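You operate a simulated robot arm through the tools that you are given. There is no shell and no other tool. Be economical: measure what you need, move in short steps, check, and stop when the job is done.

Carry out the task below with a simulated robot arm. There is one attempt and no reset: what you move stays moved.

Task
Take the tin from the top of the order bench and put it on top of the brown tape roll. Put the stone from the top of the right side table on the top of the wrap bench. Turn the turns dial to 2x. Press the tally button three times. Put the green brush from the top of the near stack on the shelf of the test bench and the black brush on the top of the right side table. Open the light box door. Do these in any order. Set down upright: tin, brush.

The check looks at the end state, three seconds after you hand in, the way a careful person would. Anything else that was tipped, shoved, dropped, spilled or broken makes it a failure.

Robot
A 6-joint arm with a four-finger gripper on a trunk, on a base that drives. Base frame: it is fixed to the floor where the robot stands at the start and does not move with it; the origin is under the middle of the robot, x ahead of it, y to its left, z up; the surface under the hand at the start is at about z = 0.8. Units: m, rad, N and s.
Its first joint turns from -2.897 to 2.897 rad. Places, roughly: brush [3.25, -0.25, 0.75]; light box door [3.6, 6.1, 1]; shelf of the test bench [1.2, -2.6, 0.3]; stone (3x2x2 cm) [7.6, 0.4, 0.7]; tally button [2.4, 1.2, 0.9]; tape roll (11x11x5 cm) [0.6, -0.3, 0.8]; tin [0.5, 0, 0.75]; top of the right side table [7.7, 0.4, 0.7]; top of the wrap bench [8.3, -1.8, 0.6]; turns dial [8, -3, 1.2]. Payload 3.67 kg.
The TCP is the grasp point between the finger pads, 0.028 m short of the fingertips. In the tool frame z runs along the fingers and y along their closing line. The gripper opens to 0.112 m. The gripper's body begins 0.073 m behind the TCP.
Orientation is that of the tool frame in the base frame, as [roll, pitch, yaw] about the fixed x, y, z axes, in that order (R = Rz(yaw) Ry(pitch) Rx(roll)). With the fingers straight down and closing along the base's y, the tool's x points along the base's -x, its y along +y and its z along -z.

Tools
- The arm moves only by the tool step_arm. Its argument "moves" is a list of rows, each a list of 7 numbers: the turn, a rotation vector about the base's x, y, z in units of 8 degrees (1.0 is 8 degrees), then the shift along the base's x, y, z in units of 50 mm (1.0 is 50 mm), then the opening in per cent of the stroke, from 0 (shut) to 100 (fully open). In form: [[ax, ay, az, x, y, z, fingers], ...]. A call has 1 to 10 rows; each row shifts and turns the commanded pose from where the row before left it. A call with a number of a shift or a turn outside -1 to 1 is refused whole. Each row takes 0.2 s and may step no farther than 0.05 m and 0.15 rad from the row before; otherwise, or with a gripper value out of range, the whole call is refused. A pose out of reach is approached as far as the arm can. The call stops where the force on the tool passes 40 N (or 10 N more than at its start, if that is more) or the arm is blocked; 0.2 s more then pass. Each finger halts on what it meets, pressing with about 25 N; the grip force reading is that of the motor and also rises with nothing between the fingers. The clock runs only during rows and for 0.2 s after the last one: add rows that do not move to give the fingers time. The reply holds the time, the measured pose of the TCP, the force on the tool along the base axes, the opening and the grip force, in the units named above and with some noise, with the torque about the TCP (base axes, N m) and any sound that the robot's microphone picked up.
- Cameras (640 x 400 px; columns grow to the right, rows downward): "scene" is now at [0.0873, 0.1732, 1.3253]; the picture's right is [-0.45, -0.89, 0.00], its down [-0.47, 0.24, -0.85] and it looks along [0.76, -0.38, -0.53] (base axes); focal length 253 px, centre (320, 200). "wrist" rides on the gripper at [0.06, -0.018, -0.104] in the tool frame; the picture's right is [0.29, 0.96, 0.00], its down [-0.80, 0.24, -0.55] and it looks along [-0.53, 0.16, 0.83] (tool axes); focal length 234 px, centre (320, 200).
- camera(camera): a new picture of that camera. No time passes.
- steer(legs): drives the robot by 1 to 6 legs, each [ahead, left, turn to the left] in m, m and rad, along the robot's own axes; the way and the turn of a leg run together, so that a leg with both is an arc; at most 1.5 m and 3.142 rad a leg. The arm and the cameras ride along, it lands a little off, and it stops where it bumps. It gives what a move gives.
- head_to(pan, tilt): turns the head with the scene camera to pan (to the left, within 2.496 rad either way) and tilt (down, from -0.506 to 1.204), counted from straight ahead of the robot. It gives what a move gives.
- point_at(camera, pixels): there is no depth. For up to 12 entries [column, row, z] of the newest picture of that camera ("zoom" is the newest enlarged one), the place [x, y] in the base frame at which the ray of that pixel passes the height z, good to about 0.002 m, but the place of the scene camera against the robot may be out by one fixed shift of up to 0.018 m in any direction. No time passes.
- inspect(camera, box): a new picture of the part [left, top, right, bottom] of that camera's present view, enlarged. No time passes.
- job_done(): hands the job in; it is judged then, once.

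Work in short steps. Measure before you move; look again where a grasp or a placing could have gone wrong, and mend it. You have 117 turns and 116 pictures in all, those below and enlarged ones among them. Open the gripper and draw the arm clear of the work before you hand the job in, unless the task says otherwise; then end with one line.

The tools are called after "Request:" as name(argument=value, ...) on one line, values as JSON. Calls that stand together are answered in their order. step_arm: Moves the arm, as the interface text tells. Its arguments: {"type":"object","properties":{"moves":{"type":"array"}},"required":["moves"]} The other tools are called the same way: steer (legs) drives the base; head_to (pan, tilt) turns the head that bears the scene camera; camera (camera) takes a picture; point_at (camera, pixels) gives the place at which the rays of pixels pass given heights; inspect (camera, box) takes an enlarged picture of a part of a camera's view; job_done () hands the job in.

At the start:

```text
time: 0.0
tcp_pos: [0.6241, 0.0105, 1.101]
tcp_rot: [3.141, -0.001, 3.141]
wrist_force: [-0.8, -0.3, 0.7]
wrist_torque: [-0.01, 0.01, 0.02]
grip_width: 0.112
grasp_force: 0.1
robot x, y, heading: [0.0048, 0.0018, 0.005]
head pan, tilt: [-0.464, 0.557]
```

scene: 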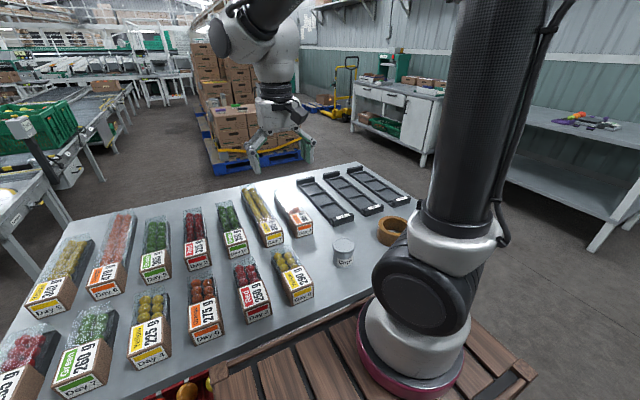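
wrist: 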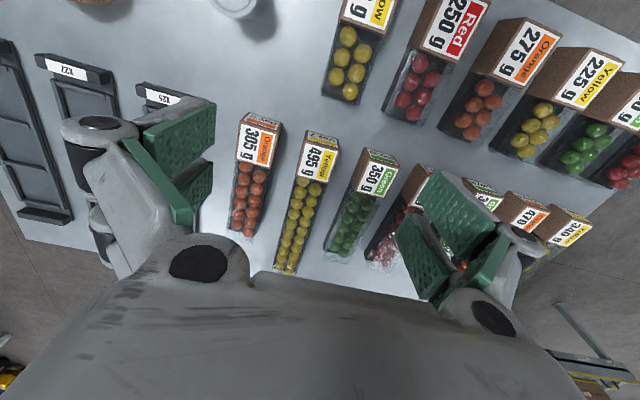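

The tin shows at about (343,252) and the tape roll at (393,230) in the scene view. I enlarge that area to measure them.

Request:
inspect(camera="scene", box=[290, 190, 450, 290])

```text
4.00 times, centred on (370, 240) of scene
```

zoom: 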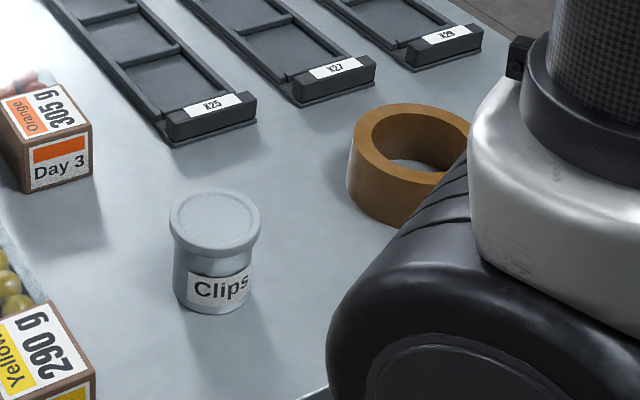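

The tin's lid is centred at zoom (214,215) and the roll's top at about (418,140). I locate them at several heights.

Request:
point_at(camera="zoom", pixels=[[214, 218, 0.8], [214, 218, 0.83], [170, 225, 0.83], [260, 225, 0.83], [212, 308, 0.77], [212, 308, 0.75], [212, 308, 0.8], [350, 145, 0.83], [418, 103, 0.83], [418, 145, 0.83], [480, 130, 0.83], [395, 226, 0.78]])

Request:
camera(camera="wrist")

```text
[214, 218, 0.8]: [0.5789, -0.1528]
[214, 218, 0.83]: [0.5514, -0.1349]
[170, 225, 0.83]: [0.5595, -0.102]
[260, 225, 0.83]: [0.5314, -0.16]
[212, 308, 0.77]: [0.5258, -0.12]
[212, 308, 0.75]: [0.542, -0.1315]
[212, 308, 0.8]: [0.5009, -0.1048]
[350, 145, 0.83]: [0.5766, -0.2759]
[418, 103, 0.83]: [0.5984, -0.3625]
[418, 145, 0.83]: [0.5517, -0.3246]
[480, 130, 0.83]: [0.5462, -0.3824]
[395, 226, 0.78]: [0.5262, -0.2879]
```

```text
112 pictures are left
```

wrist: 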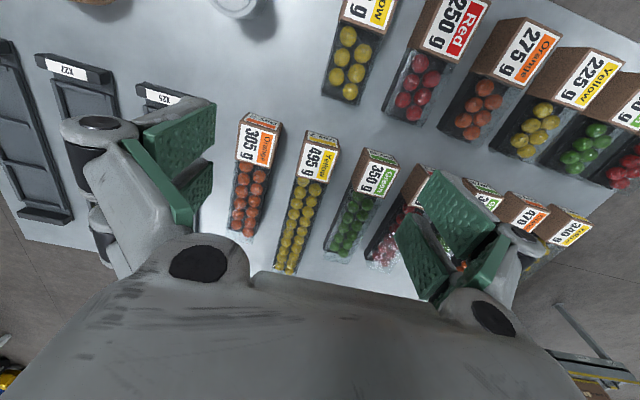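

The tin is near the arm's inner reach and at the wrist view's edge. I look behind the robot before backing off.

Request:
head_to(pan=2.49, tilt=0.5)

Request:
camera(camera="scene")

Request:
head_to(pan=-2.4, tilt=0.5)

Request:
camera(camera="scene")

```text
time: 2.6
tcp_pos: [0.625, 0.0099, 1.1005]
tcp_rot: [-3.141, 0.0, 3.141]
wrist_force: [-0.7, -0.3, 0.6]
wrist_torque: [-0.03, 0.01, 0.03]
grip_width: 0.1122
grasp_force: 0.0
robot x, y, heading: [-0.0005, -0.0002, -0.004]
head pan, tilt: [2.491, 0.499]
```

```text
111 pictures are left
```

scene: 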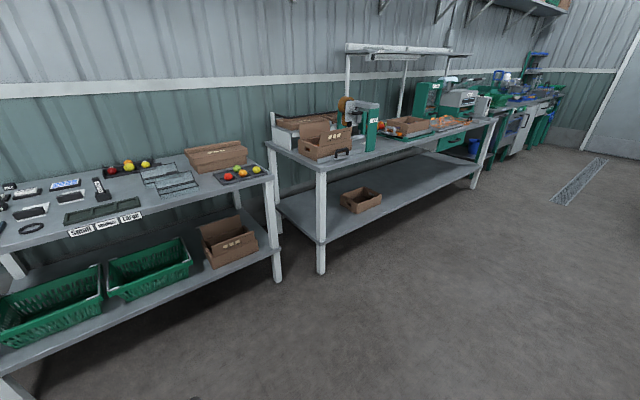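

```text
time: 6.4
tcp_pos: [0.6252, 0.0094, 1.1024]
tcp_rot: [-3.141, 0.0, 3.141]
wrist_force: [0.6, -0.3, -0.4]
wrist_torque: [-0.02, 0.02, 0.0]
grip_width: 0.1118
grasp_force: 0.0
robot x, y, heading: [0.0005, 0.0001, -0.004]
head pan, tilt: [-2.4, 0.499]
```

```text
110 pictures are left
```

scene: 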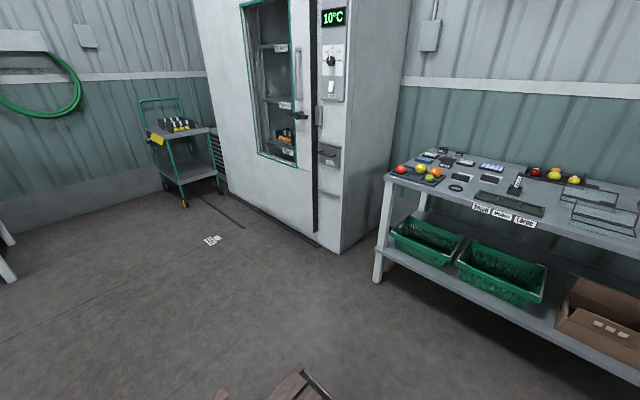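

The floor behind is clear for over a metre. I back off 0.25 m and look with both cameras.

Request:
steer(legs=[[-0.25, 0, 0]])

Request:
head_to(pan=-0.45, tilt=0.7)

Request:
camera(camera="wrist")

Request:
camera(camera="scene")

```text
time: 8.2
tcp_pos: [0.3742, 0.0121, 1.1009]
tcp_rot: [3.141, -0.001, -3.139]
wrist_force: [-0.2, -0.1, -0.4]
wrist_torque: [0.0, 0.0, -0.01]
grip_width: 0.1122
grasp_force: 0.0
robot x, y, heading: [-0.2531, -0.0028, 0.001]
head pan, tilt: [-2.4, 0.499]
```

```text
time: 10.2
tcp_pos: [0.3759, 0.0111, 1.1031]
tcp_rot: [3.142, 0.0, -3.137]
wrist_force: [-0.6, 0.0, 0.6]
wrist_torque: [0.05, -0.02, 0.0]
grip_width: 0.1117
grasp_force: 0.0
robot x, y, heading: [-0.2498, -0.0018, -0.004]
head pan, tilt: [-0.45, 0.7]
```

```text
109 pictures are left
```

wrist: 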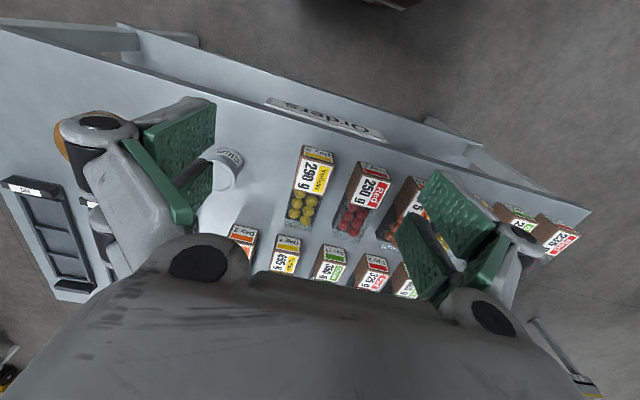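

```text
108 pictures are left
```

scene: 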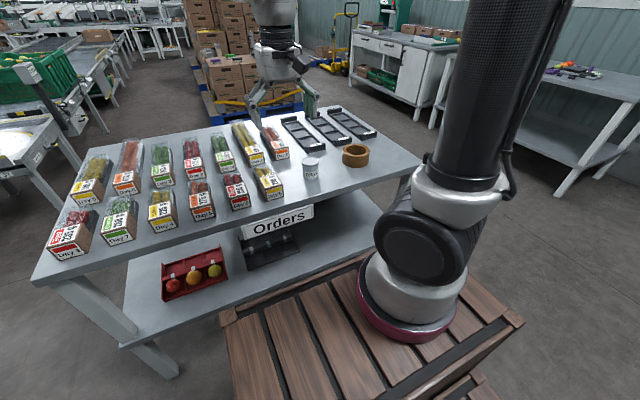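

The tin sits behind the left finger at wrist (225,165). I shift the hand 0.15 m toward -y so it is seen between the fingers.

Request:
step_arm(moves=[[0, 0, 0, 0, -1, 0, 100], [0, 0, 0, 0, -1, 0, 100], [0, 0, 0, 0, -1, 0, 100], [0, 0, 0, 0, -1, 0, 100], [0, 0, 0, 0, 0, 0, 100]])

Request:
camera(camera="wrist")

Request:
inspect(camera="scene", box=[270, 110, 430, 210])

```text
time: 11.3
tcp_pos: [0.375, -0.187, 1.1031]
tcp_rot: [3.141, -0.001, -3.138]
wrist_force: [-0.3, 0.2, -0.2]
wrist_torque: [0.0, -0.02, -0.03]
grip_width: 0.1121
grasp_force: 0.0
robot x, y, heading: [-0.2486, 0.0018, -0.001]
head pan, tilt: [-0.45, 0.7]
```

```text
107 pictures are left
```

wrist: 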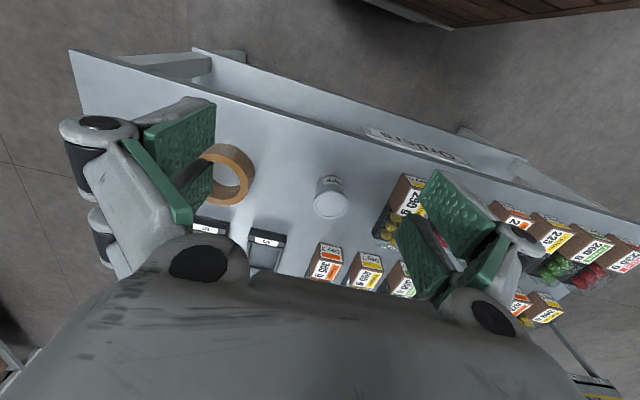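

```text
4.00 times, centred on (350, 160) of scene
```

zoom: 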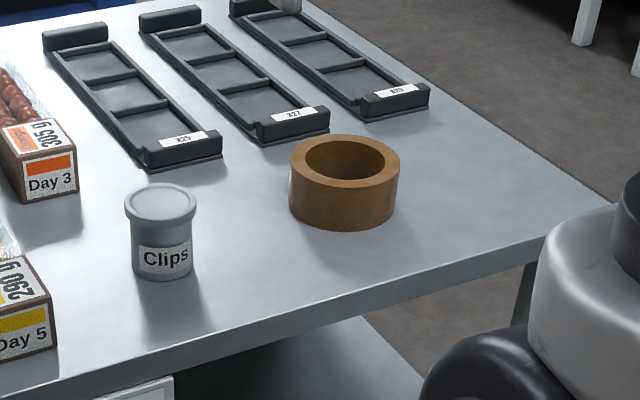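

Both objects are seen in both views: lid at wrist (331,205) and zoom (160,203), roll rim centre at zoom (345,162). I triangulate.

Request:
point_at(camera="wrist", pixels=[[331, 205, 0.75], [331, 205, 0.8], [331, 205, 0.85], [314, 205, 0.8], [348, 205, 0.8], [230, 175, 0.75], [230, 175, 0.8], [254, 175, 0.8], [331, 178, 0.75], [331, 178, 0.7], [244, 145, 0.8]])

Request:
point_at(camera="zoom", pixels=[[160, 203, 0.75], [160, 203, 0.8], [160, 203, 0.85], [124, 203, 0.8], [196, 203, 0.8], [162, 278, 0.75], [162, 278, 0.7], [345, 162, 0.75], [345, 162, 0.8], [289, 165, 0.8], [400, 165, 0.8], [345, 230, 0.75]])

```text
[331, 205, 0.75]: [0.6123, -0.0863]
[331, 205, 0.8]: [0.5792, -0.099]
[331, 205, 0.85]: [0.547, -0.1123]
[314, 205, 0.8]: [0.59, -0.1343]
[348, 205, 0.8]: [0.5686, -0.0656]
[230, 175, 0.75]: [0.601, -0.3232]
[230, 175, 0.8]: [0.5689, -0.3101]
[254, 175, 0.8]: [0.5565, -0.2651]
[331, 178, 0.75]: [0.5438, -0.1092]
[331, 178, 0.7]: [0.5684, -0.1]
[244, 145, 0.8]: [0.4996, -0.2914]
```

```text
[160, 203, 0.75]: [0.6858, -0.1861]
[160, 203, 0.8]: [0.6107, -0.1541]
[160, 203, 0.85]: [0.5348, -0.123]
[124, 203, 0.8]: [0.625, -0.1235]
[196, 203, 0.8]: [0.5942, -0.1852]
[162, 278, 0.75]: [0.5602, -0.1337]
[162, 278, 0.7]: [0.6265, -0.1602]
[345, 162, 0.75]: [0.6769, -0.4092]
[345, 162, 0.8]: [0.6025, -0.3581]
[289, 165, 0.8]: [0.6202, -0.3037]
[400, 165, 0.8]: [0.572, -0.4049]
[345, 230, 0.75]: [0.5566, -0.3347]
```

The two rays cross at about (0.54,-0.115) at z≈0.85 for the lid. The roll centre is about (0.54,-0.30) and the bench top ≈0.79. I move above the tin and check from there.

Request:
step_arm(moves=[[0, 0, 0, 1, 0.5, 0, 100], [0, 0, 0, 1, 0.5, 0, 100], [0, 0, 0, 1, 0.44, 0, 100], [0, 0, 0, 0.3, 0, -0.6, 100], [0, 0, 0, 0, 0, -1, 100], [0, 0, 0, 0, 0, -1, 100], [0, 0, 0, 0, 0, 0, 100]])

Request:
camera(camera="wrist")

```text
refused: row 1 steps farther than a row can; nothing moved
```

```text
105 pictures are left
```

wrist: 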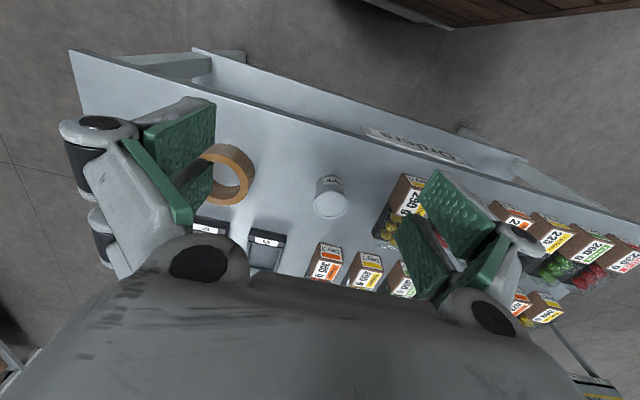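

The combined shift was over 50 mm per row, so I split it into smaller rows.

Request:
step_arm(moves=[[0, 0, 0, 0.9, 0.4, 0, 100], [0, 0, 0, 0.9, 0.4, 0, 100], [0, 0, 0, 0.9, 0.4, 0, 100], [0, 0, 0, 0.6, 0.24, -0.6, 100], [0, 0, 0, 0, 0, -1, 100], [0, 0, 0, 0, 0, -1, 100], [0, 0, 0, 0, 0, 0, 100]])

Request:
camera(camera="wrist")

```text
time: 12.9
tcp_pos: [0.5392, -0.1168, 0.9687]
tcp_rot: [3.141, 0.001, -3.138]
wrist_force: [0.7, 0.4, 0.8]
wrist_torque: [0.03, -0.02, -0.04]
grip_width: 0.112
grasp_force: 0.0
robot x, y, heading: [-0.2488, -0.0001, -0.005]
head pan, tilt: [-0.45, 0.7]
```

```text
104 pictures are left
```

wrist: 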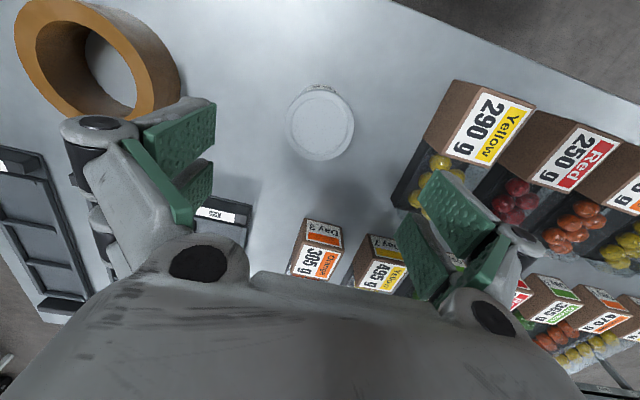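

Request:
point_at(camera="wrist", pixels=[[320, 125, 0.85], [320, 125, 0.86], [320, 125, 0.84], [286, 125, 0.85], [354, 125, 0.85], [105, 62, 0.85], [105, 62, 0.84], [318, 86, 0.78], [318, 86, 0.8], [180, 85, 0.85], [460, 80, 0.85]])

```text
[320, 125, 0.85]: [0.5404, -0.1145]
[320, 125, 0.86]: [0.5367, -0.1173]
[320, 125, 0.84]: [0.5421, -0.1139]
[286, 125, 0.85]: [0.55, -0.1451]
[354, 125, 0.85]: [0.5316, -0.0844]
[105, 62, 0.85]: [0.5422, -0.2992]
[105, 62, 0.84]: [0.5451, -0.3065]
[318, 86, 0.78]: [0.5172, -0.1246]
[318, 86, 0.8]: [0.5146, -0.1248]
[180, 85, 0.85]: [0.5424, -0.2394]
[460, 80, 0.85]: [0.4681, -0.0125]
```

The lid centres at (0.540,-0.115) and is 0.063 m wide, so the hand is aligned. I descend to z≈0.835 and close.

Request:
step_arm(moves=[[0, 0, 0, 0, 0.04, -1, 100], [0, 0, 0, 0, 0, -1, 100], [0, 0, 0, 0, 0, -0.66, 100], [0, 0, 0, 0, 0, 0, 100], [0, 0, 0, 0, 0, 0, 30], [0, 0, 0, 0, 0, 0, 30], [0, 0, 0, 0, 0, 0, 30]])

Request:
camera(camera="wrist")

```text
time: 14.6
tcp_pos: [0.538, -0.1165, 0.8401]
tcp_rot: [3.142, -0.001, -3.141]
wrist_force: [0.2, 0.5, 0.6]
wrist_torque: [0.03, 0.01, -0.03]
grip_width: 0.0537
grasp_force: 24.6
robot x, y, heading: [-0.2484, 0.0025, 0.005]
head pan, tilt: [-0.45, 0.7]
```

```text
103 pictures are left
```

wrist: 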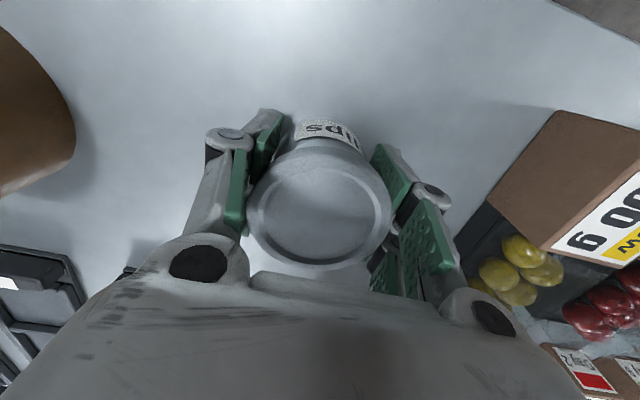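

Gripped at 0.054 m with 24.6 N. I lift 0.1 m and shift toward the roll, then look.

Request:
step_arm(moves=[[0, 0, 0, 0, 0, 0.5, 30], [0, 0, 0, 0, 0, 1, 30], [0, 0, 0, 0, 0, 0.8, 30], [0, 0, 0, 0, -1, 0, 30], [0, 0, 0, 0, -1, 0, 30], [0, 0, 0, 0, 0, 0, 30]])

Request:
camera(camera="wrist")

Request:
camera(camera="scene")

```text
time: 15.9
tcp_pos: [0.5391, -0.2143, 0.9524]
tcp_rot: [-3.14, 0.0, -3.14]
wrist_force: [-0.2, 0.3, -1.5]
wrist_torque: [-0.02, -0.03, 0.0]
grip_width: 0.0539
grasp_force: 25.3
robot x, y, heading: [-0.2497, -0.0032, -0.0]
head pan, tilt: [-0.45, 0.7]
```

```text
102 pictures are left
```

wrist: 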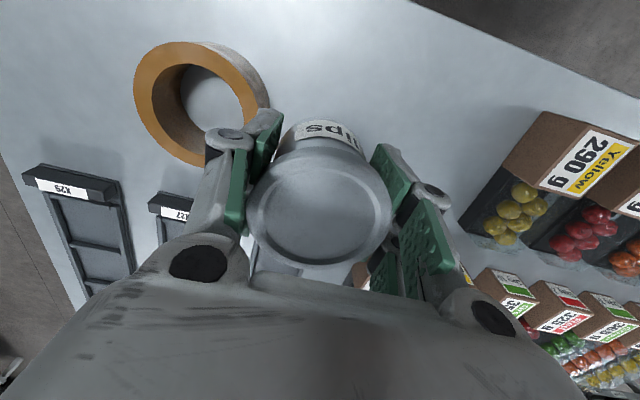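

```text
101 pictures are left
```

scene: 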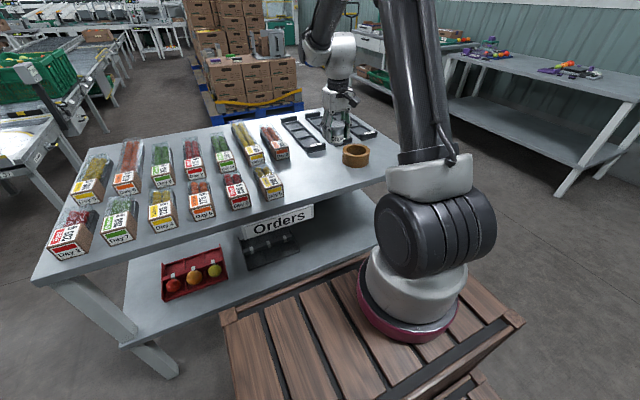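

The roll's top ring is centred around wrist (196,104), with its outer edges at (134,85), (256,110), (185,42) and (205,166). I measure these.

Request:
point_at(camera="wrist", pixels=[[196, 104, 0.84], [134, 85, 0.84], [257, 112, 0.84], [182, 42, 0.84], [205, 166, 0.84], [196, 104, 0.85], [134, 85, 0.85], [257, 112, 0.85], [182, 42, 0.85], [205, 166, 0.85]])

```text
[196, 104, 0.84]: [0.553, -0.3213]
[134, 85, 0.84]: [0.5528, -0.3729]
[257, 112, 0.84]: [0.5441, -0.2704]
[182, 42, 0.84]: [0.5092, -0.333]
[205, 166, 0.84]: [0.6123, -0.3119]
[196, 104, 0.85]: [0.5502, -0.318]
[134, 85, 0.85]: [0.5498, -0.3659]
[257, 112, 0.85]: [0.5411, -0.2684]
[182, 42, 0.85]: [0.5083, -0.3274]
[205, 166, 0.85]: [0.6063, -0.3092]
```

I enlarge the roll to measure its rim more exactly.

Request:
inspect(camera="wrist", box=[110, 20, 302, 140])

Request:
inspect(camera="scene", box=[300, 110, 420, 185])

```text
3.33 times, centred on (206, 80) of wrist
```

zoom: 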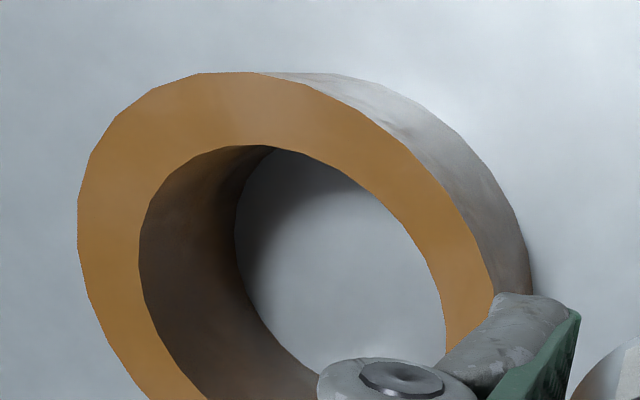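

```text
5.33 times, centred on (360, 148) of scene
```

zoom: 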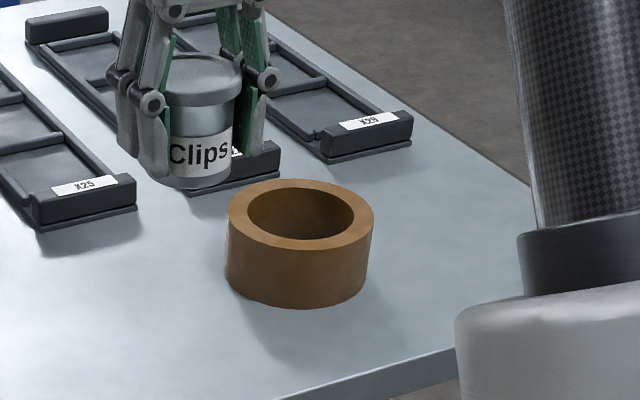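

I take more rim points in wrist pixels to fit a circle.

Request:
point_at(camera="wrist", pixels=[[133, 84.5, 0.845], [182, 41.6, 0.845], [258, 108, 0.845], [239, 72.5, 0.845], [140, 59, 0.845], [152, 132, 0.845], [205, 166, 0.845], [213, 51, 0.845]])

Request:
point_at(camera="zoom", pixels=[[228, 215, 0.845], [374, 215, 0.845], [300, 180, 0.845], [300, 250, 0.845], [200, 75, 0.96], [200, 185, 0.9], [200, 185, 0.91]])

```text
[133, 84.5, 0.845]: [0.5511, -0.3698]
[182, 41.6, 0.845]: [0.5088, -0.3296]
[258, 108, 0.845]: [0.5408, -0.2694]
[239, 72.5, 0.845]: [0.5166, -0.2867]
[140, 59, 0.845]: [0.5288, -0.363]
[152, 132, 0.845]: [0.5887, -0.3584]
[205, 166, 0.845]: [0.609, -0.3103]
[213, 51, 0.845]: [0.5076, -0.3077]
```

```text
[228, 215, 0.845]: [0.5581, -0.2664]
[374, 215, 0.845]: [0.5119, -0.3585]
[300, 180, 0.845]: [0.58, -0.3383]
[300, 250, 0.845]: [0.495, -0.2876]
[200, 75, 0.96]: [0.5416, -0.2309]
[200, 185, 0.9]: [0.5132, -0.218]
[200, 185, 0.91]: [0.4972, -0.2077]
```

The roll's centre is about (0.560,-0.320). Its outer radius is ≈0.054 and its hole is ≈0.08 wide, but the tin's body is 0.054 m, so a centred tin would fall through. I will set the tin over the ring wall on the +y side, at y≈-0.2765. First I move there above it.

Request:
step_arm(moves=[[0, 0, 0, 0.2, -0.7, 0, 30], [0, 0, 0, 0.18, -0.54, 0, 30], [0, 0, 0, 0, 0, -0.7, 30], [0, 0, 0, 0, 0, 0, 30]])

Request:
inspect(camera="scene", box=[300, 110, 420, 185])

Request:
camera(camera="wrist")

```text
time: 16.9
tcp_pos: [0.5582, -0.2758, 0.918]
tcp_rot: [3.141, 0.0, -3.138]
wrist_force: [0.5, 0.2, -2.0]
wrist_torque: [-0.02, -0.02, -0.04]
grip_width: 0.0536
grasp_force: 25.1
robot x, y, heading: [-0.2507, 0.0, 0.005]
head pan, tilt: [-0.45, 0.7]
```

```text
5.33 times, centred on (360, 148) of scene
```

zoom: 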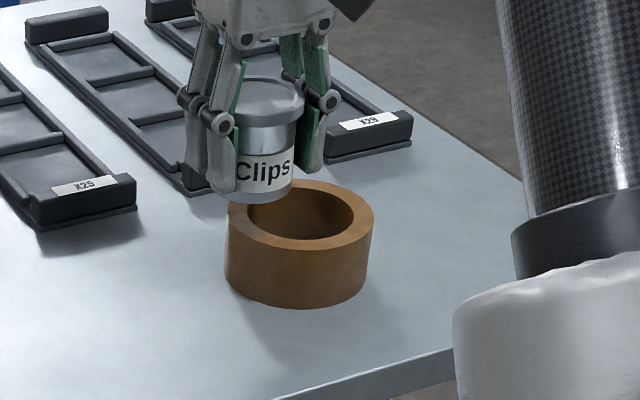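

```text
97 pictures are left
```

wrist: 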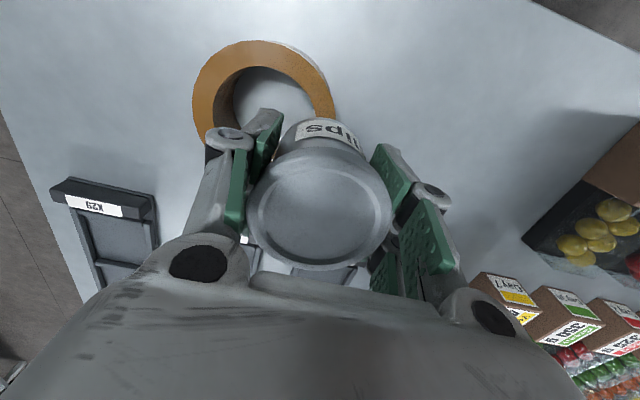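

I re-measure the rim from this closer pose: left (193,95), top (255,41), upper right (320,75), right (335,113).

Request:
inspect(camera="wrist", box=[180, 25, 372, 145])

Request:
point_at(camera="wrist", pixels=[[193, 95, 0.84], [255, 41, 0.84], [313, 65, 0.84], [334, 113, 0.84], [215, 55, 0.84], [193, 95, 0.83], [255, 41, 0.83], [313, 65, 0.83], [334, 113, 0.83]])

```text
3.33 times, centred on (276, 85) of wrist
```

zoom: 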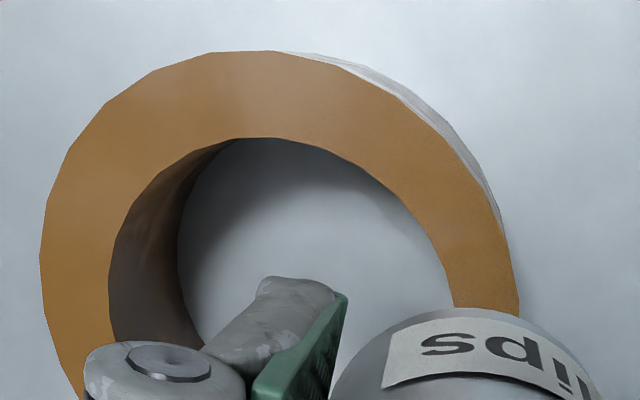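

```text
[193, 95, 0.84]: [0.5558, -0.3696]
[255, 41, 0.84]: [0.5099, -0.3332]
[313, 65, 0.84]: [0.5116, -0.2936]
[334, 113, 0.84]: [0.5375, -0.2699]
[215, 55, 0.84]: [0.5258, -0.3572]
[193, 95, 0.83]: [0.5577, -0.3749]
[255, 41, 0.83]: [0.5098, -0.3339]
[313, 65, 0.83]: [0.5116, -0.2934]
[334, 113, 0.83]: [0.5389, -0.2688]
```

The fit agrees: centre y≈-0.319, outer radius ≈0.0525, inner ≈0.038. The tin at y=-0.276 is over the wall. I lower in small steps until contact.

Request:
step_arm(moves=[[0, 0, 0, 0, 0, -0.35, 30], [0, 0, 0, 0, 0, -0.1, 30], [0, 0, 0, 0, 0, 0, 30]])

Request:
inspect(camera="scene", box=[300, 110, 420, 185])

```text
time: 17.8
tcp_pos: [0.5585, -0.2757, 0.895]
tcp_rot: [-3.14, 0.0, -3.139]
wrist_force: [0.5, 0.5, -1.6]
wrist_torque: [-0.02, -0.01, -0.02]
grip_width: 0.0536
grasp_force: 24.7
robot x, y, heading: [-0.2508, 0.0002, 0.006]
head pan, tilt: [-0.45, 0.7]
```

```text
5.33 times, centred on (360, 148) of scene
```

zoom: 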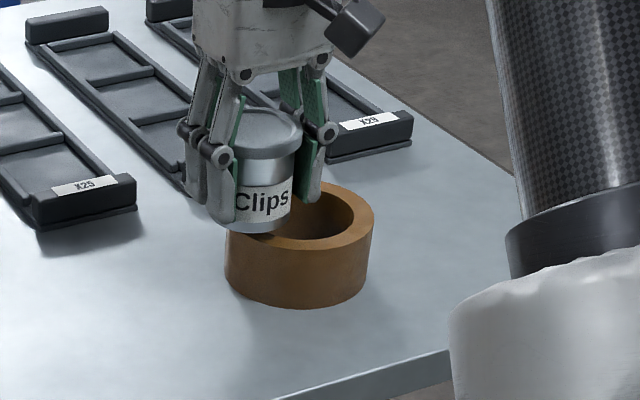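

The tin hovers just above the left wall of the ring. I go on down by millimetres.

Request:
step_arm(moves=[[0, 0, 0, 0, 0, -0.04, 30], [0, 0, 0, 0, 0, -0.04, 30], [0, 0, 0, 0, 0, 0, 30]])

Request:
step_arm(moves=[[0, 0, 0, 0, 0, -0.04, 30], [0, 0, 0, 0, 0, 0, 30]])

Request:
step_arm(moves=[[0, 0, 0, 0, 0, -0.03, 30], [0, 0, 0, 0, 0, 0, 30]])

```text
time: 18.6
tcp_pos: [0.5595, -0.2758, 0.8937]
tcp_rot: [3.141, -0.001, -3.137]
wrist_force: [-0.3, 0.3, -1.3]
wrist_torque: [0.03, 0.01, 0.0]
grip_width: 0.0538
grasp_force: 24.4
robot x, y, heading: [-0.2531, -0.0004, 0.006]
head pan, tilt: [-0.45, 0.7]
```

```text
time: 19.1
tcp_pos: [0.5586, -0.276, 0.8905]
tcp_rot: [3.141, 0.0, -3.139]
wrist_force: [-0.2, 0.6, -1.7]
wrist_torque: [0.02, 0.01, -0.02]
grip_width: 0.054
grasp_force: 24.9
robot x, y, heading: [-0.2477, 0.0011, -0.0]
head pan, tilt: [-0.45, 0.7]
```

```text
time: 19.8
tcp_pos: [0.5581, -0.2764, 0.8882]
tcp_rot: [3.142, 0.001, -3.137]
wrist_force: [-1.4, -0.1, -1.3]
wrist_torque: [0.01, -0.03, -0.01]
grip_width: 0.0539
grasp_force: 24.8
robot x, y, heading: [-0.2522, -0.0019, 0.002]
head pan, tilt: [-0.45, 0.7]
```

No contact yet (fz still about -1.5), so I continue down.

Request:
step_arm(moves=[[0, 0, 0, 0, 0, -0.03, 30], [0, 0, 0, 0, 0, 0, 30]])

Request:
step_arm(moves=[[0, 0, 0, 0, 0, -0.03, 30], [0, 0, 0, 0, 0, 0, 30]])

Request:
step_arm(moves=[[0, 0, 0, 0, 0, -0.03, 30], [0, 0, 0, 0, 0, 0, 30]])

Request:
inspect(camera="scene", box=[300, 110, 420, 185])

```text
time: 20.4
tcp_pos: [0.5589, -0.276, 0.8881]
tcp_rot: [3.139, 0.0, -3.139]
wrist_force: [0.7, -0.3, 1.1]
wrist_torque: [-0.03, 0.07, 0.01]
grip_width: 0.0537
grasp_force: 24.9
robot x, y, heading: [-0.251, 0.0018, 0.006]
head pan, tilt: [-0.45, 0.7]
```

```text
time: 20.9
tcp_pos: [0.5582, -0.276, 0.8878]
tcp_rot: [3.141, 0.002, -3.138]
wrist_force: [-2.0, -1.0, 17.3]
wrist_torque: [-0.05, 0.27, -0.02]
grip_width: 0.0541
grasp_force: 24.7
robot x, y, heading: [-0.2486, -0.0029, 0.006]
head pan, tilt: [-0.45, 0.7]
```

```text
time: 21.6
tcp_pos: [0.559, -0.2764, 0.8851]
tcp_rot: [-3.141, 0.004, -3.139]
wrist_force: [6.1, -2.3, 21.0]
wrist_torque: [-0.08, -0.25, 0.09]
grip_width: 0.0541
grasp_force: 25.4
robot x, y, heading: [-0.2505, -0.0016, -0.0]
head pan, tilt: [-0.45, 0.7]
```

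```text
5.33 times, centred on (360, 148) of scene
```

zoom: 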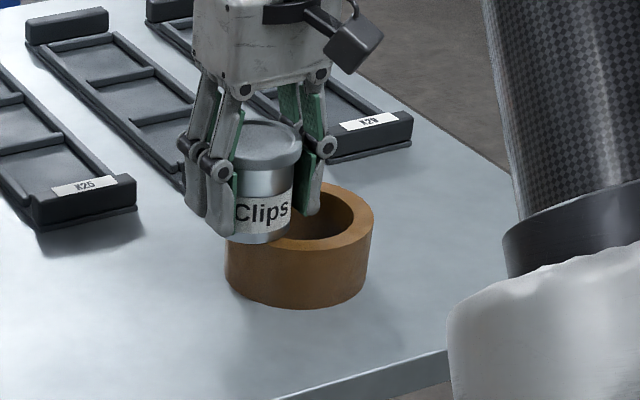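

Contact came at z≈0.888 (fz 21 N). I ease back 1.5 mm, then open.

Request:
step_arm(moves=[[0, 0, 0, 0, 0, 0.03, 30], [0, 0, 0, 0, 0, 0, 52], [0, 0, 0, 0, 0, 0, 60], [0, 0, 0, 0, 0, 0, 80], [0, 0, 0, 0, 0, 0, 80]])

Request:
inspect(camera="scene", box=[300, 110, 420, 185])

```text
time: 22.8
tcp_pos: [0.559, -0.2765, 0.8858]
tcp_rot: [-3.141, 0.001, -3.138]
wrist_force: [0.0, 0.5, 0.5]
wrist_torque: [-0.01, 0.0, 0.05]
grip_width: 0.0894
grasp_force: 0.0
robot x, y, heading: [-0.2481, -0.0003, 0.006]
head pan, tilt: [-0.45, 0.7]
```

```text
5.33 times, centred on (360, 148) of scene
```

zoom: 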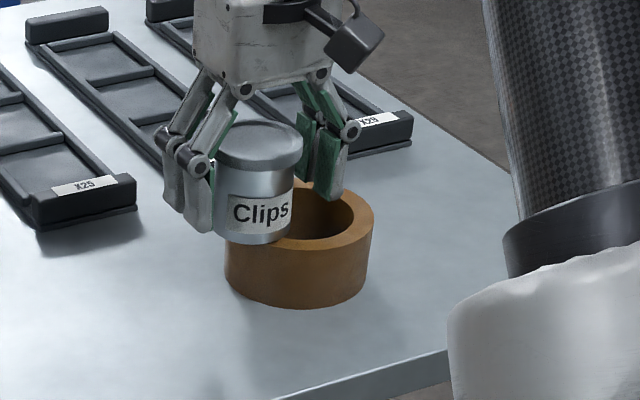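

The tin stands upright on the ring. I open fully and rise clear.

Request:
step_arm(moves=[[0, 0, 0, 0, 0, 0, 100], [0, 0, 0, 0, 0, 0.5, 100], [0, 0, 0, 0, 0, 1, 100], [0, 0, 0, 0, 0, 1, 100], [0, 0, 0, 0, 0, 1, 100], [0, 0, 0, 0, 0, 1, 100], [0, 0, 0, -1, 0, 0, 100], [0, 0, 0, -1, 0, 0, 100], [0, 0, 0, 0, 0, 0, 100]])

Request:
head_to(pan=0.0, tilt=0.35)

Request:
camera(camera="scene")

Request:
head_to(pan=-1.1, tilt=0.4)

Request:
camera(camera="scene")

Request:
head_to(pan=1.1, tilt=0.4)

Request:
camera(camera="scene")

```text
time: 24.8
tcp_pos: [0.4608, -0.2763, 1.1092]
tcp_rot: [-3.141, -0.002, -3.138]
wrist_force: [0.0, -0.2, -0.1]
wrist_torque: [-0.02, 0.0, -0.03]
grip_width: 0.1121
grasp_force: 0.1
robot x, y, heading: [-0.2521, 0.0004, -0.002]
head pan, tilt: [-0.45, 0.7]
```

```text
time: 25.6
tcp_pos: [0.46, -0.2763, 1.1088]
tcp_rot: [3.14, -0.001, -3.137]
wrist_force: [-0.1, 0.1, -0.9]
wrist_torque: [-0.01, 0.03, -0.03]
grip_width: 0.112
grasp_force: 0.2
robot x, y, heading: [-0.2503, 0.0007, 0.004]
head pan, tilt: [0.0, 0.351]
```

```text
92 pictures are left
```

scene: 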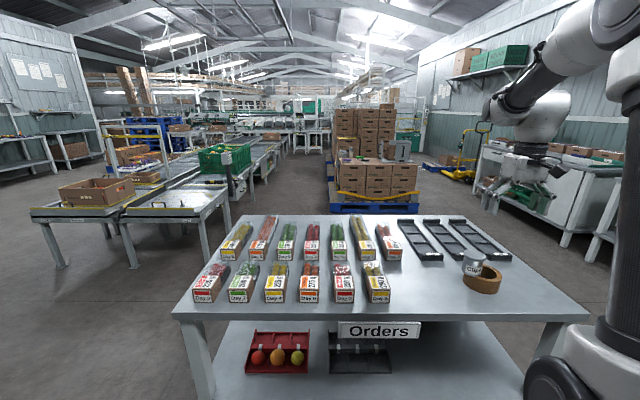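

```text
time: 27.0
tcp_pos: [0.4624, -0.2759, 1.1092]
tcp_rot: [-3.141, 0.0, -3.138]
wrist_force: [-0.8, -0.2, 0.1]
wrist_torque: [-0.01, 0.01, 0.01]
grip_width: 0.1121
grasp_force: 0.0
robot x, y, heading: [-0.2458, 0.001, -0.001]
head pan, tilt: [-1.1, 0.4]
```

```text
91 pictures are left
```

scene: 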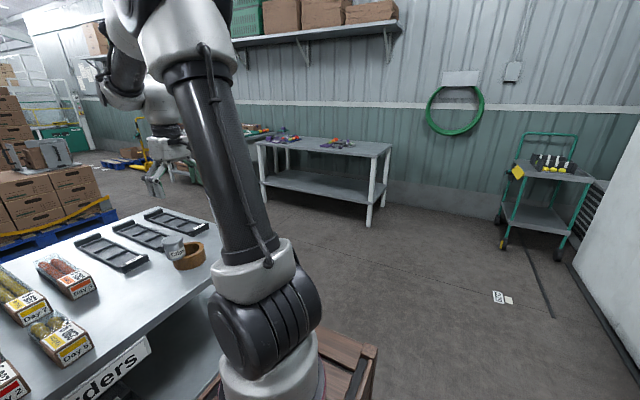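

```text
time: 29.1
tcp_pos: [0.4605, -0.2758, 1.1097]
tcp_rot: [-3.142, 0.001, -3.141]
wrist_force: [-0.2, 0.2, -0.1]
wrist_torque: [-0.02, -0.07, 0.0]
grip_width: 0.1119
grasp_force: 0.1
robot x, y, heading: [-0.2501, -0.0012, 0.008]
head pan, tilt: [1.1, 0.4]
```

```text
90 pictures are left
```

scene: 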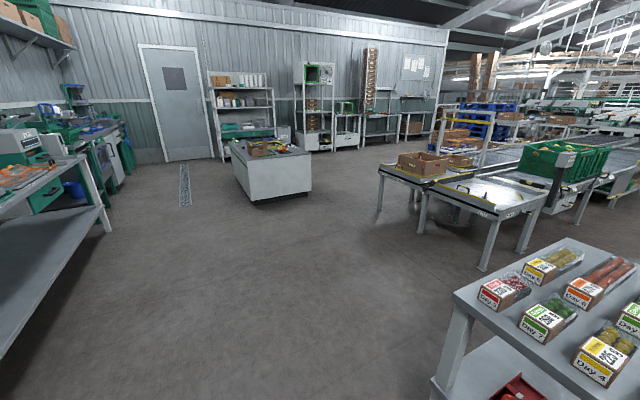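

The tin is safe on the roll. Next come the brushes on the near stack at (3.25,-0.25). I drive right past the order bench, then ahead along y≈-1.4, and look.

Request:
steer(legs=[[0, -1.4, 0], [1.5, 0, 0], [0.6, 0, 0]])

Request:
head_to(pan=0.7, tilt=0.6)

Request:
camera(camera="scene")

Request:
head_to(pan=-1.2, tilt=0.6)

Request:
camera(camera="scene")

```text
time: 46.0
tcp_pos: [2.5686, -1.6251, 1.1095]
tcp_rot: [-3.139, -0.001, -3.125]
wrist_force: [-0.5, -0.7, -0.2]
wrist_torque: [0.04, -0.02, -0.05]
grip_width: 0.1121
grasp_force: 0.0
robot x, y, heading: [1.8519, -1.3583, 0.01]
head pan, tilt: [1.1, 0.4]
```

```text
time: 46.9
tcp_pos: [2.5678, -1.6244, 1.1089]
tcp_rot: [-3.141, 0.001, -3.126]
wrist_force: [0.7, 0.7, 1.0]
wrist_torque: [-0.01, -0.01, 0.02]
grip_width: 0.112
grasp_force: 0.0
robot x, y, heading: [1.852, -1.3582, 0.015]
head pan, tilt: [0.7, 0.6]
```

```text
89 pictures are left
```

scene: 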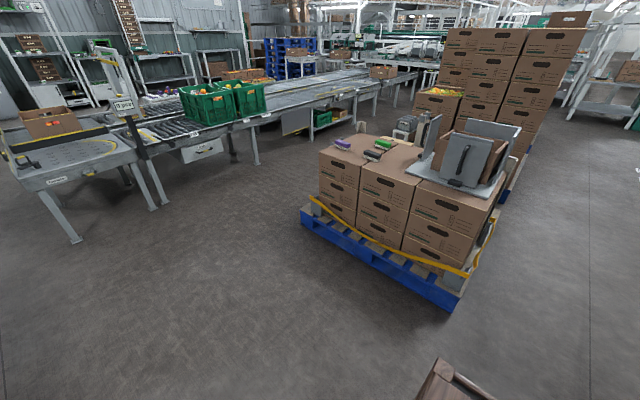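

```text
time: 48.7
tcp_pos: [2.5689, -1.6251, 1.11]
tcp_rot: [3.141, 0.0, -3.126]
wrist_force: [-0.6, -0.9, 0.1]
wrist_torque: [-0.03, 0.01, 0.0]
grip_width: 0.1124
grasp_force: 0.1
robot x, y, heading: [1.8568, -1.3551, 0.015]
head pan, tilt: [-1.201, 0.6]
```

```text
88 pictures are left
```

scene: 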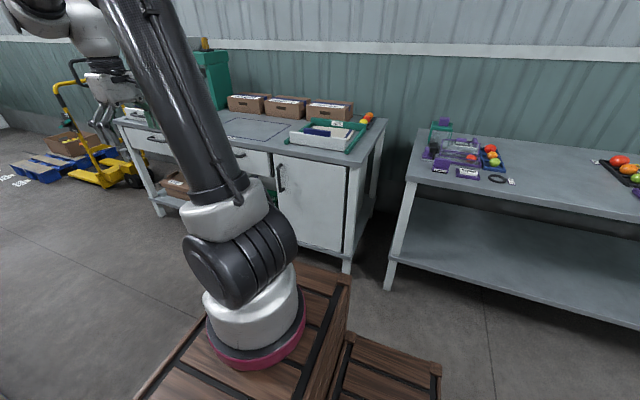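

I locate the pallet corners and brushes, and enlarge the brush area.

Request:
head_to(pan=0.7, tilt=0.6)

Request:
inspect(camera="scene", box=[310, 110, 470, 210])

Request:
point_at(camera="scene", pixels=[[302, 225, 0.0], [455, 312, 0.0], [345, 145, 0.75], [373, 156, 0.75], [385, 143, 0.75], [320, 160, 0.73], [412, 180, 0.73], [425, 175, 0.73], [80, 243, 0.0], [150, 210, 0.0]])

```text
time: 50.6
tcp_pos: [2.5688, -1.624, 1.1098]
tcp_rot: [-3.141, -0.001, -3.126]
wrist_force: [-0.5, -0.3, 0.4]
wrist_torque: [0.0, 0.0, 0.0]
grip_width: 0.1119
grasp_force: 0.1
robot x, y, heading: [1.8548, -1.3554, 0.017]
head pan, tilt: [0.7, 0.6]
```

```text
4.00 times, centred on (390, 160) of scene
```

zoom: 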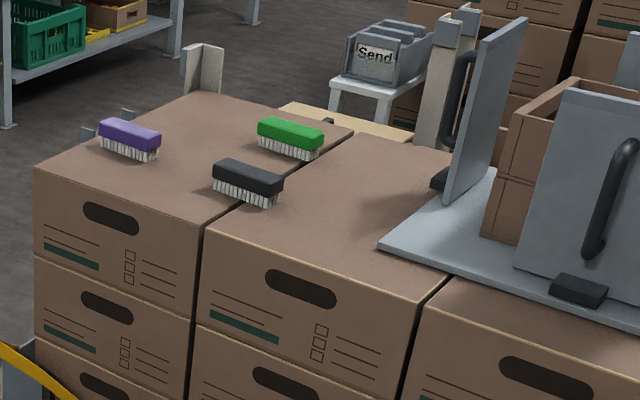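

```text
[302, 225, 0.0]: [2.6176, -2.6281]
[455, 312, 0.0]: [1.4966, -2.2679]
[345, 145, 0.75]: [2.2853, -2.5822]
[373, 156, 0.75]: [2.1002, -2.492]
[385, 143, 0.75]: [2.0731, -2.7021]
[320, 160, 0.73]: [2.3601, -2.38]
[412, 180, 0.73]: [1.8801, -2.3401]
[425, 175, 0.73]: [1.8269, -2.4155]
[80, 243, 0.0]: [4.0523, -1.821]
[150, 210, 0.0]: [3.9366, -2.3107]
```

point_at used the older picture, so I use the zoom for the brushes and take a fresh scene image.

Request:
point_at(camera="zoom", pixels=[[130, 130, 0.75], [248, 175, 0.75], [290, 132, 0.75], [248, 195, 0.7], [35, 170, 0.7], [205, 225, 0.7], [415, 292, 0.7], [380, 245, 0.7]])

Request:
camera(camera="scene")

Request:
point_at(camera="scene", pixels=[[302, 225, 0.0], [455, 312, 0.0], [500, 220, 0.0], [80, 243, 0.0], [155, 210, 0.0], [258, 165, 0.0], [128, 105, 0.9]])

```text
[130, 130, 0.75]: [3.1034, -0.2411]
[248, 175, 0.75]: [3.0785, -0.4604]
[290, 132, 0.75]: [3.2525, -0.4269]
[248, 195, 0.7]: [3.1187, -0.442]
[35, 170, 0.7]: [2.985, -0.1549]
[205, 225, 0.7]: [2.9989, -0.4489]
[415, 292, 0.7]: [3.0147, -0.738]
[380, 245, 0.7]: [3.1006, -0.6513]
```

```text
86 pictures are left
```

scene: 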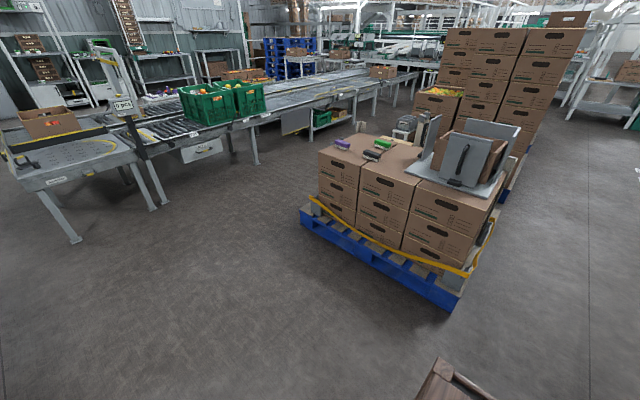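

```text
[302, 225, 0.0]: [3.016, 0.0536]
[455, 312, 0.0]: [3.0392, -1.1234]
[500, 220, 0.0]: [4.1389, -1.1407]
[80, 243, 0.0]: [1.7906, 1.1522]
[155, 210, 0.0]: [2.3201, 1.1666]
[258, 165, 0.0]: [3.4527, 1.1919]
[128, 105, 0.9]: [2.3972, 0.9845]
```

The black brush is near (3.1,-0.45), the green near (3.27,-0.42), and the boxes' front is at x≈2.99. I drive left to y≈-0.35, bring the arm central, then go ahead to x≈2.38.

Request:
steer(legs=[[0, 1.0, 0]])

Request:
step_arm(moves=[[0, 0, 0, 0, 1, 0, 100], [0, 0, 0, 0, 1, 0, 100], [0, 0, 0, 0, 1, 0, 100], [0, 0, 0, 0, 1, 0, 100], [0, 0, 0, 0, 1, 0, 100], [0, 0, 0, 0, 1, 0, 100], [0, 0, 0, -1, 0, 0, 100], [0, 0, 0, 0, 0, 0, 100]])

Request:
steer(legs=[[0.53, 0, 0]])

Request:
camera(camera="wrist")

Request:
head_to(pan=-0.2, tilt=0.6)

Request:
camera(camera="scene")

```text
time: 55.9
tcp_pos: [2.5559, -0.6132, 1.1095]
tcp_rot: [-3.141, -0.001, -3.141]
wrist_force: [0.0, 0.0, 0.1]
wrist_torque: [-0.02, -0.01, -0.02]
grip_width: 0.1123
grasp_force: 0.0
robot x, y, heading: [1.8445, -0.3378, 0.001]
head pan, tilt: [0.7, 0.6]
```

```text
time: 57.7
tcp_pos: [2.5089, -0.3133, 1.1107]
tcp_rot: [3.141, 0.002, -3.14]
wrist_force: [0.4, -0.3, 0.3]
wrist_torque: [-0.02, 0.0, 0.01]
grip_width: 0.1121
grasp_force: 0.1
robot x, y, heading: [1.8451, -0.3346, 0.008]
head pan, tilt: [0.7, 0.6]
```

```text
time: 60.7
tcp_pos: [3.0337, -0.3161, 1.1103]
tcp_rot: [3.141, 0.0, 3.138]
wrist_force: [-0.4, 0.1, -1.1]
wrist_torque: [-0.01, -0.02, -0.01]
grip_width: 0.1119
grasp_force: 0.0
robot x, y, heading: [2.3707, -0.3353, -0.0]
head pan, tilt: [0.7, 0.6]
```

```text
85 pictures are left
```

wrist: 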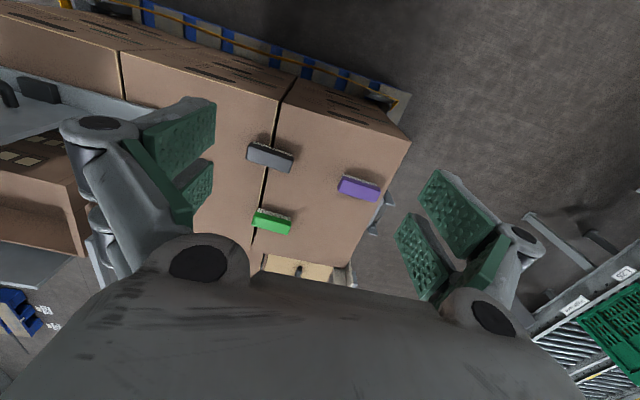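

```text
time: 61.9
tcp_pos: [3.0349, -0.3164, 1.1097]
tcp_rot: [3.141, 0.0, 3.138]
wrist_force: [0.4, -0.2, -0.2]
wrist_torque: [0.01, 0.02, -0.02]
grip_width: 0.112
grasp_force: 0.1
robot x, y, heading: [2.3703, -0.3359, 0.003]
head pan, tilt: [-0.201, 0.6]
```

```text
84 pictures are left
```

scene: 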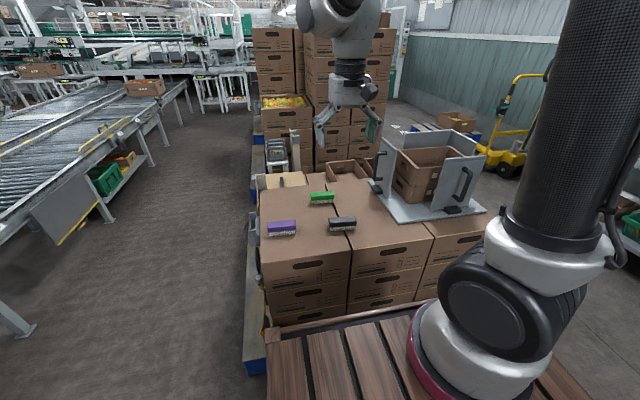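

The brushes lie with their length along y, so I should close along x. I measure the green and black from both cameras.

Request:
point_at(camera="wrist", pixels=[[272, 218, 0.72], [272, 218, 0.75], [272, 218, 0.78], [271, 153, 0.75], [271, 153, 0.78], [255, 210, 0.75], [291, 219, 0.75], [248, 146, 0.75], [293, 155, 0.75]])

Request:
point_at(camera="scene", pixels=[[322, 194, 0.72], [322, 194, 0.75], [322, 194, 0.78], [342, 219, 0.75], [342, 219, 0.78]])

Request:
inspect(camera="scene", box=[250, 170, 378, 250])

```text
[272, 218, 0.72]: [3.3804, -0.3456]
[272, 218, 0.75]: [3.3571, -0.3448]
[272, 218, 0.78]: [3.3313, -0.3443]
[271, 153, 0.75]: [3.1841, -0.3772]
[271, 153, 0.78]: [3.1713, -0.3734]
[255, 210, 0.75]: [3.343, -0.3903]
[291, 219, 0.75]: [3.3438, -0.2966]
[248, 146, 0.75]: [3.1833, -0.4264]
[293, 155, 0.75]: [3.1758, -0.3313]
```

```text
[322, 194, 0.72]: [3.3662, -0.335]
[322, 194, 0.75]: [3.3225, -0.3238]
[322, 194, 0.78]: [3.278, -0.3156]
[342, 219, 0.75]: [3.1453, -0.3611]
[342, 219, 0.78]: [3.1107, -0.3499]
```

```text
5.00 times, centred on (314, 210) of scene
```

zoom: 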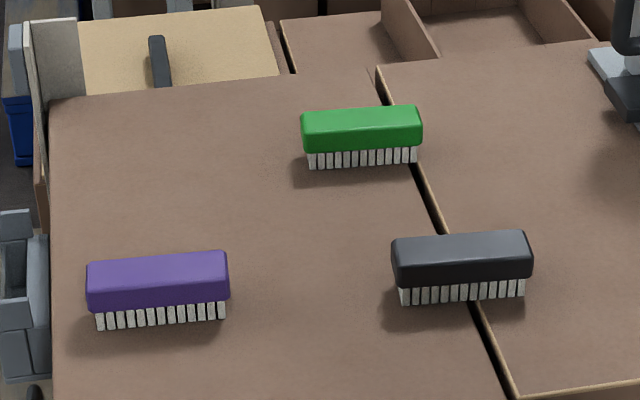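

The tops sit near z≈0.72: green ≈(3.375,-0.345), black ≈(3.197,-0.38). Green is 1.0 m from the robot's axis, which is too far, so I check the gap ahead before creeping forward.

Request:
head_to(pan=0.35, tilt=1.1)

Request:
camera(camera="scene")

```text
time: 62.9
tcp_pos: [3.0334, -0.3156, 1.1108]
tcp_rot: [3.141, 0.0, 3.139]
wrist_force: [-1.4, 1.1, -0.2]
wrist_torque: [0.02, 0.01, 0.02]
grip_width: 0.1121
grasp_force: 0.1
robot x, y, heading: [2.3664, -0.3368, -0.006]
head pan, tilt: [0.351, 1.1]
```

```text
82 pictures are left
```

scene: 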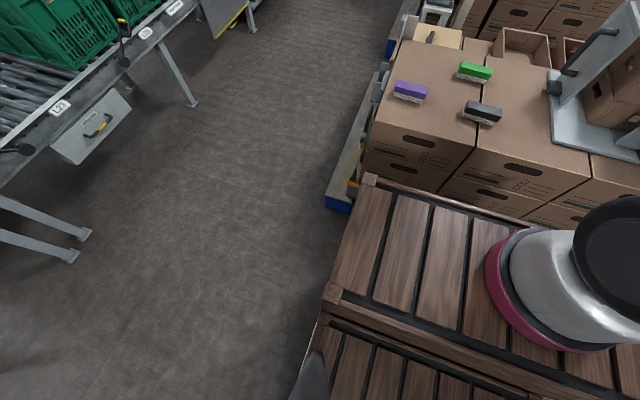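

Request:
point_at(camera="scene", pixels=[[370, 178, 0.3], [370, 178, 0.5], [370, 178, 0.7], [325, 300, 0.5], [325, 300, 0.7], [330, 205, 0.0], [330, 192, 0.14], [378, 125, 0.7], [378, 125, 0.68], [520, 255, 0.5], [520, 255, 0.6]])

```text
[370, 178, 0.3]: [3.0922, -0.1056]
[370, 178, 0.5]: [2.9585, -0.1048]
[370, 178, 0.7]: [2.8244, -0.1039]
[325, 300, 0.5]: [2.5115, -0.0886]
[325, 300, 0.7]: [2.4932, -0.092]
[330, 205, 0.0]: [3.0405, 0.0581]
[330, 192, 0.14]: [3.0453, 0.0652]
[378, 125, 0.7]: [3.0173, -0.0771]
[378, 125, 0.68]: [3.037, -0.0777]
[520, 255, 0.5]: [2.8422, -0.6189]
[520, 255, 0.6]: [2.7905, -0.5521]
```

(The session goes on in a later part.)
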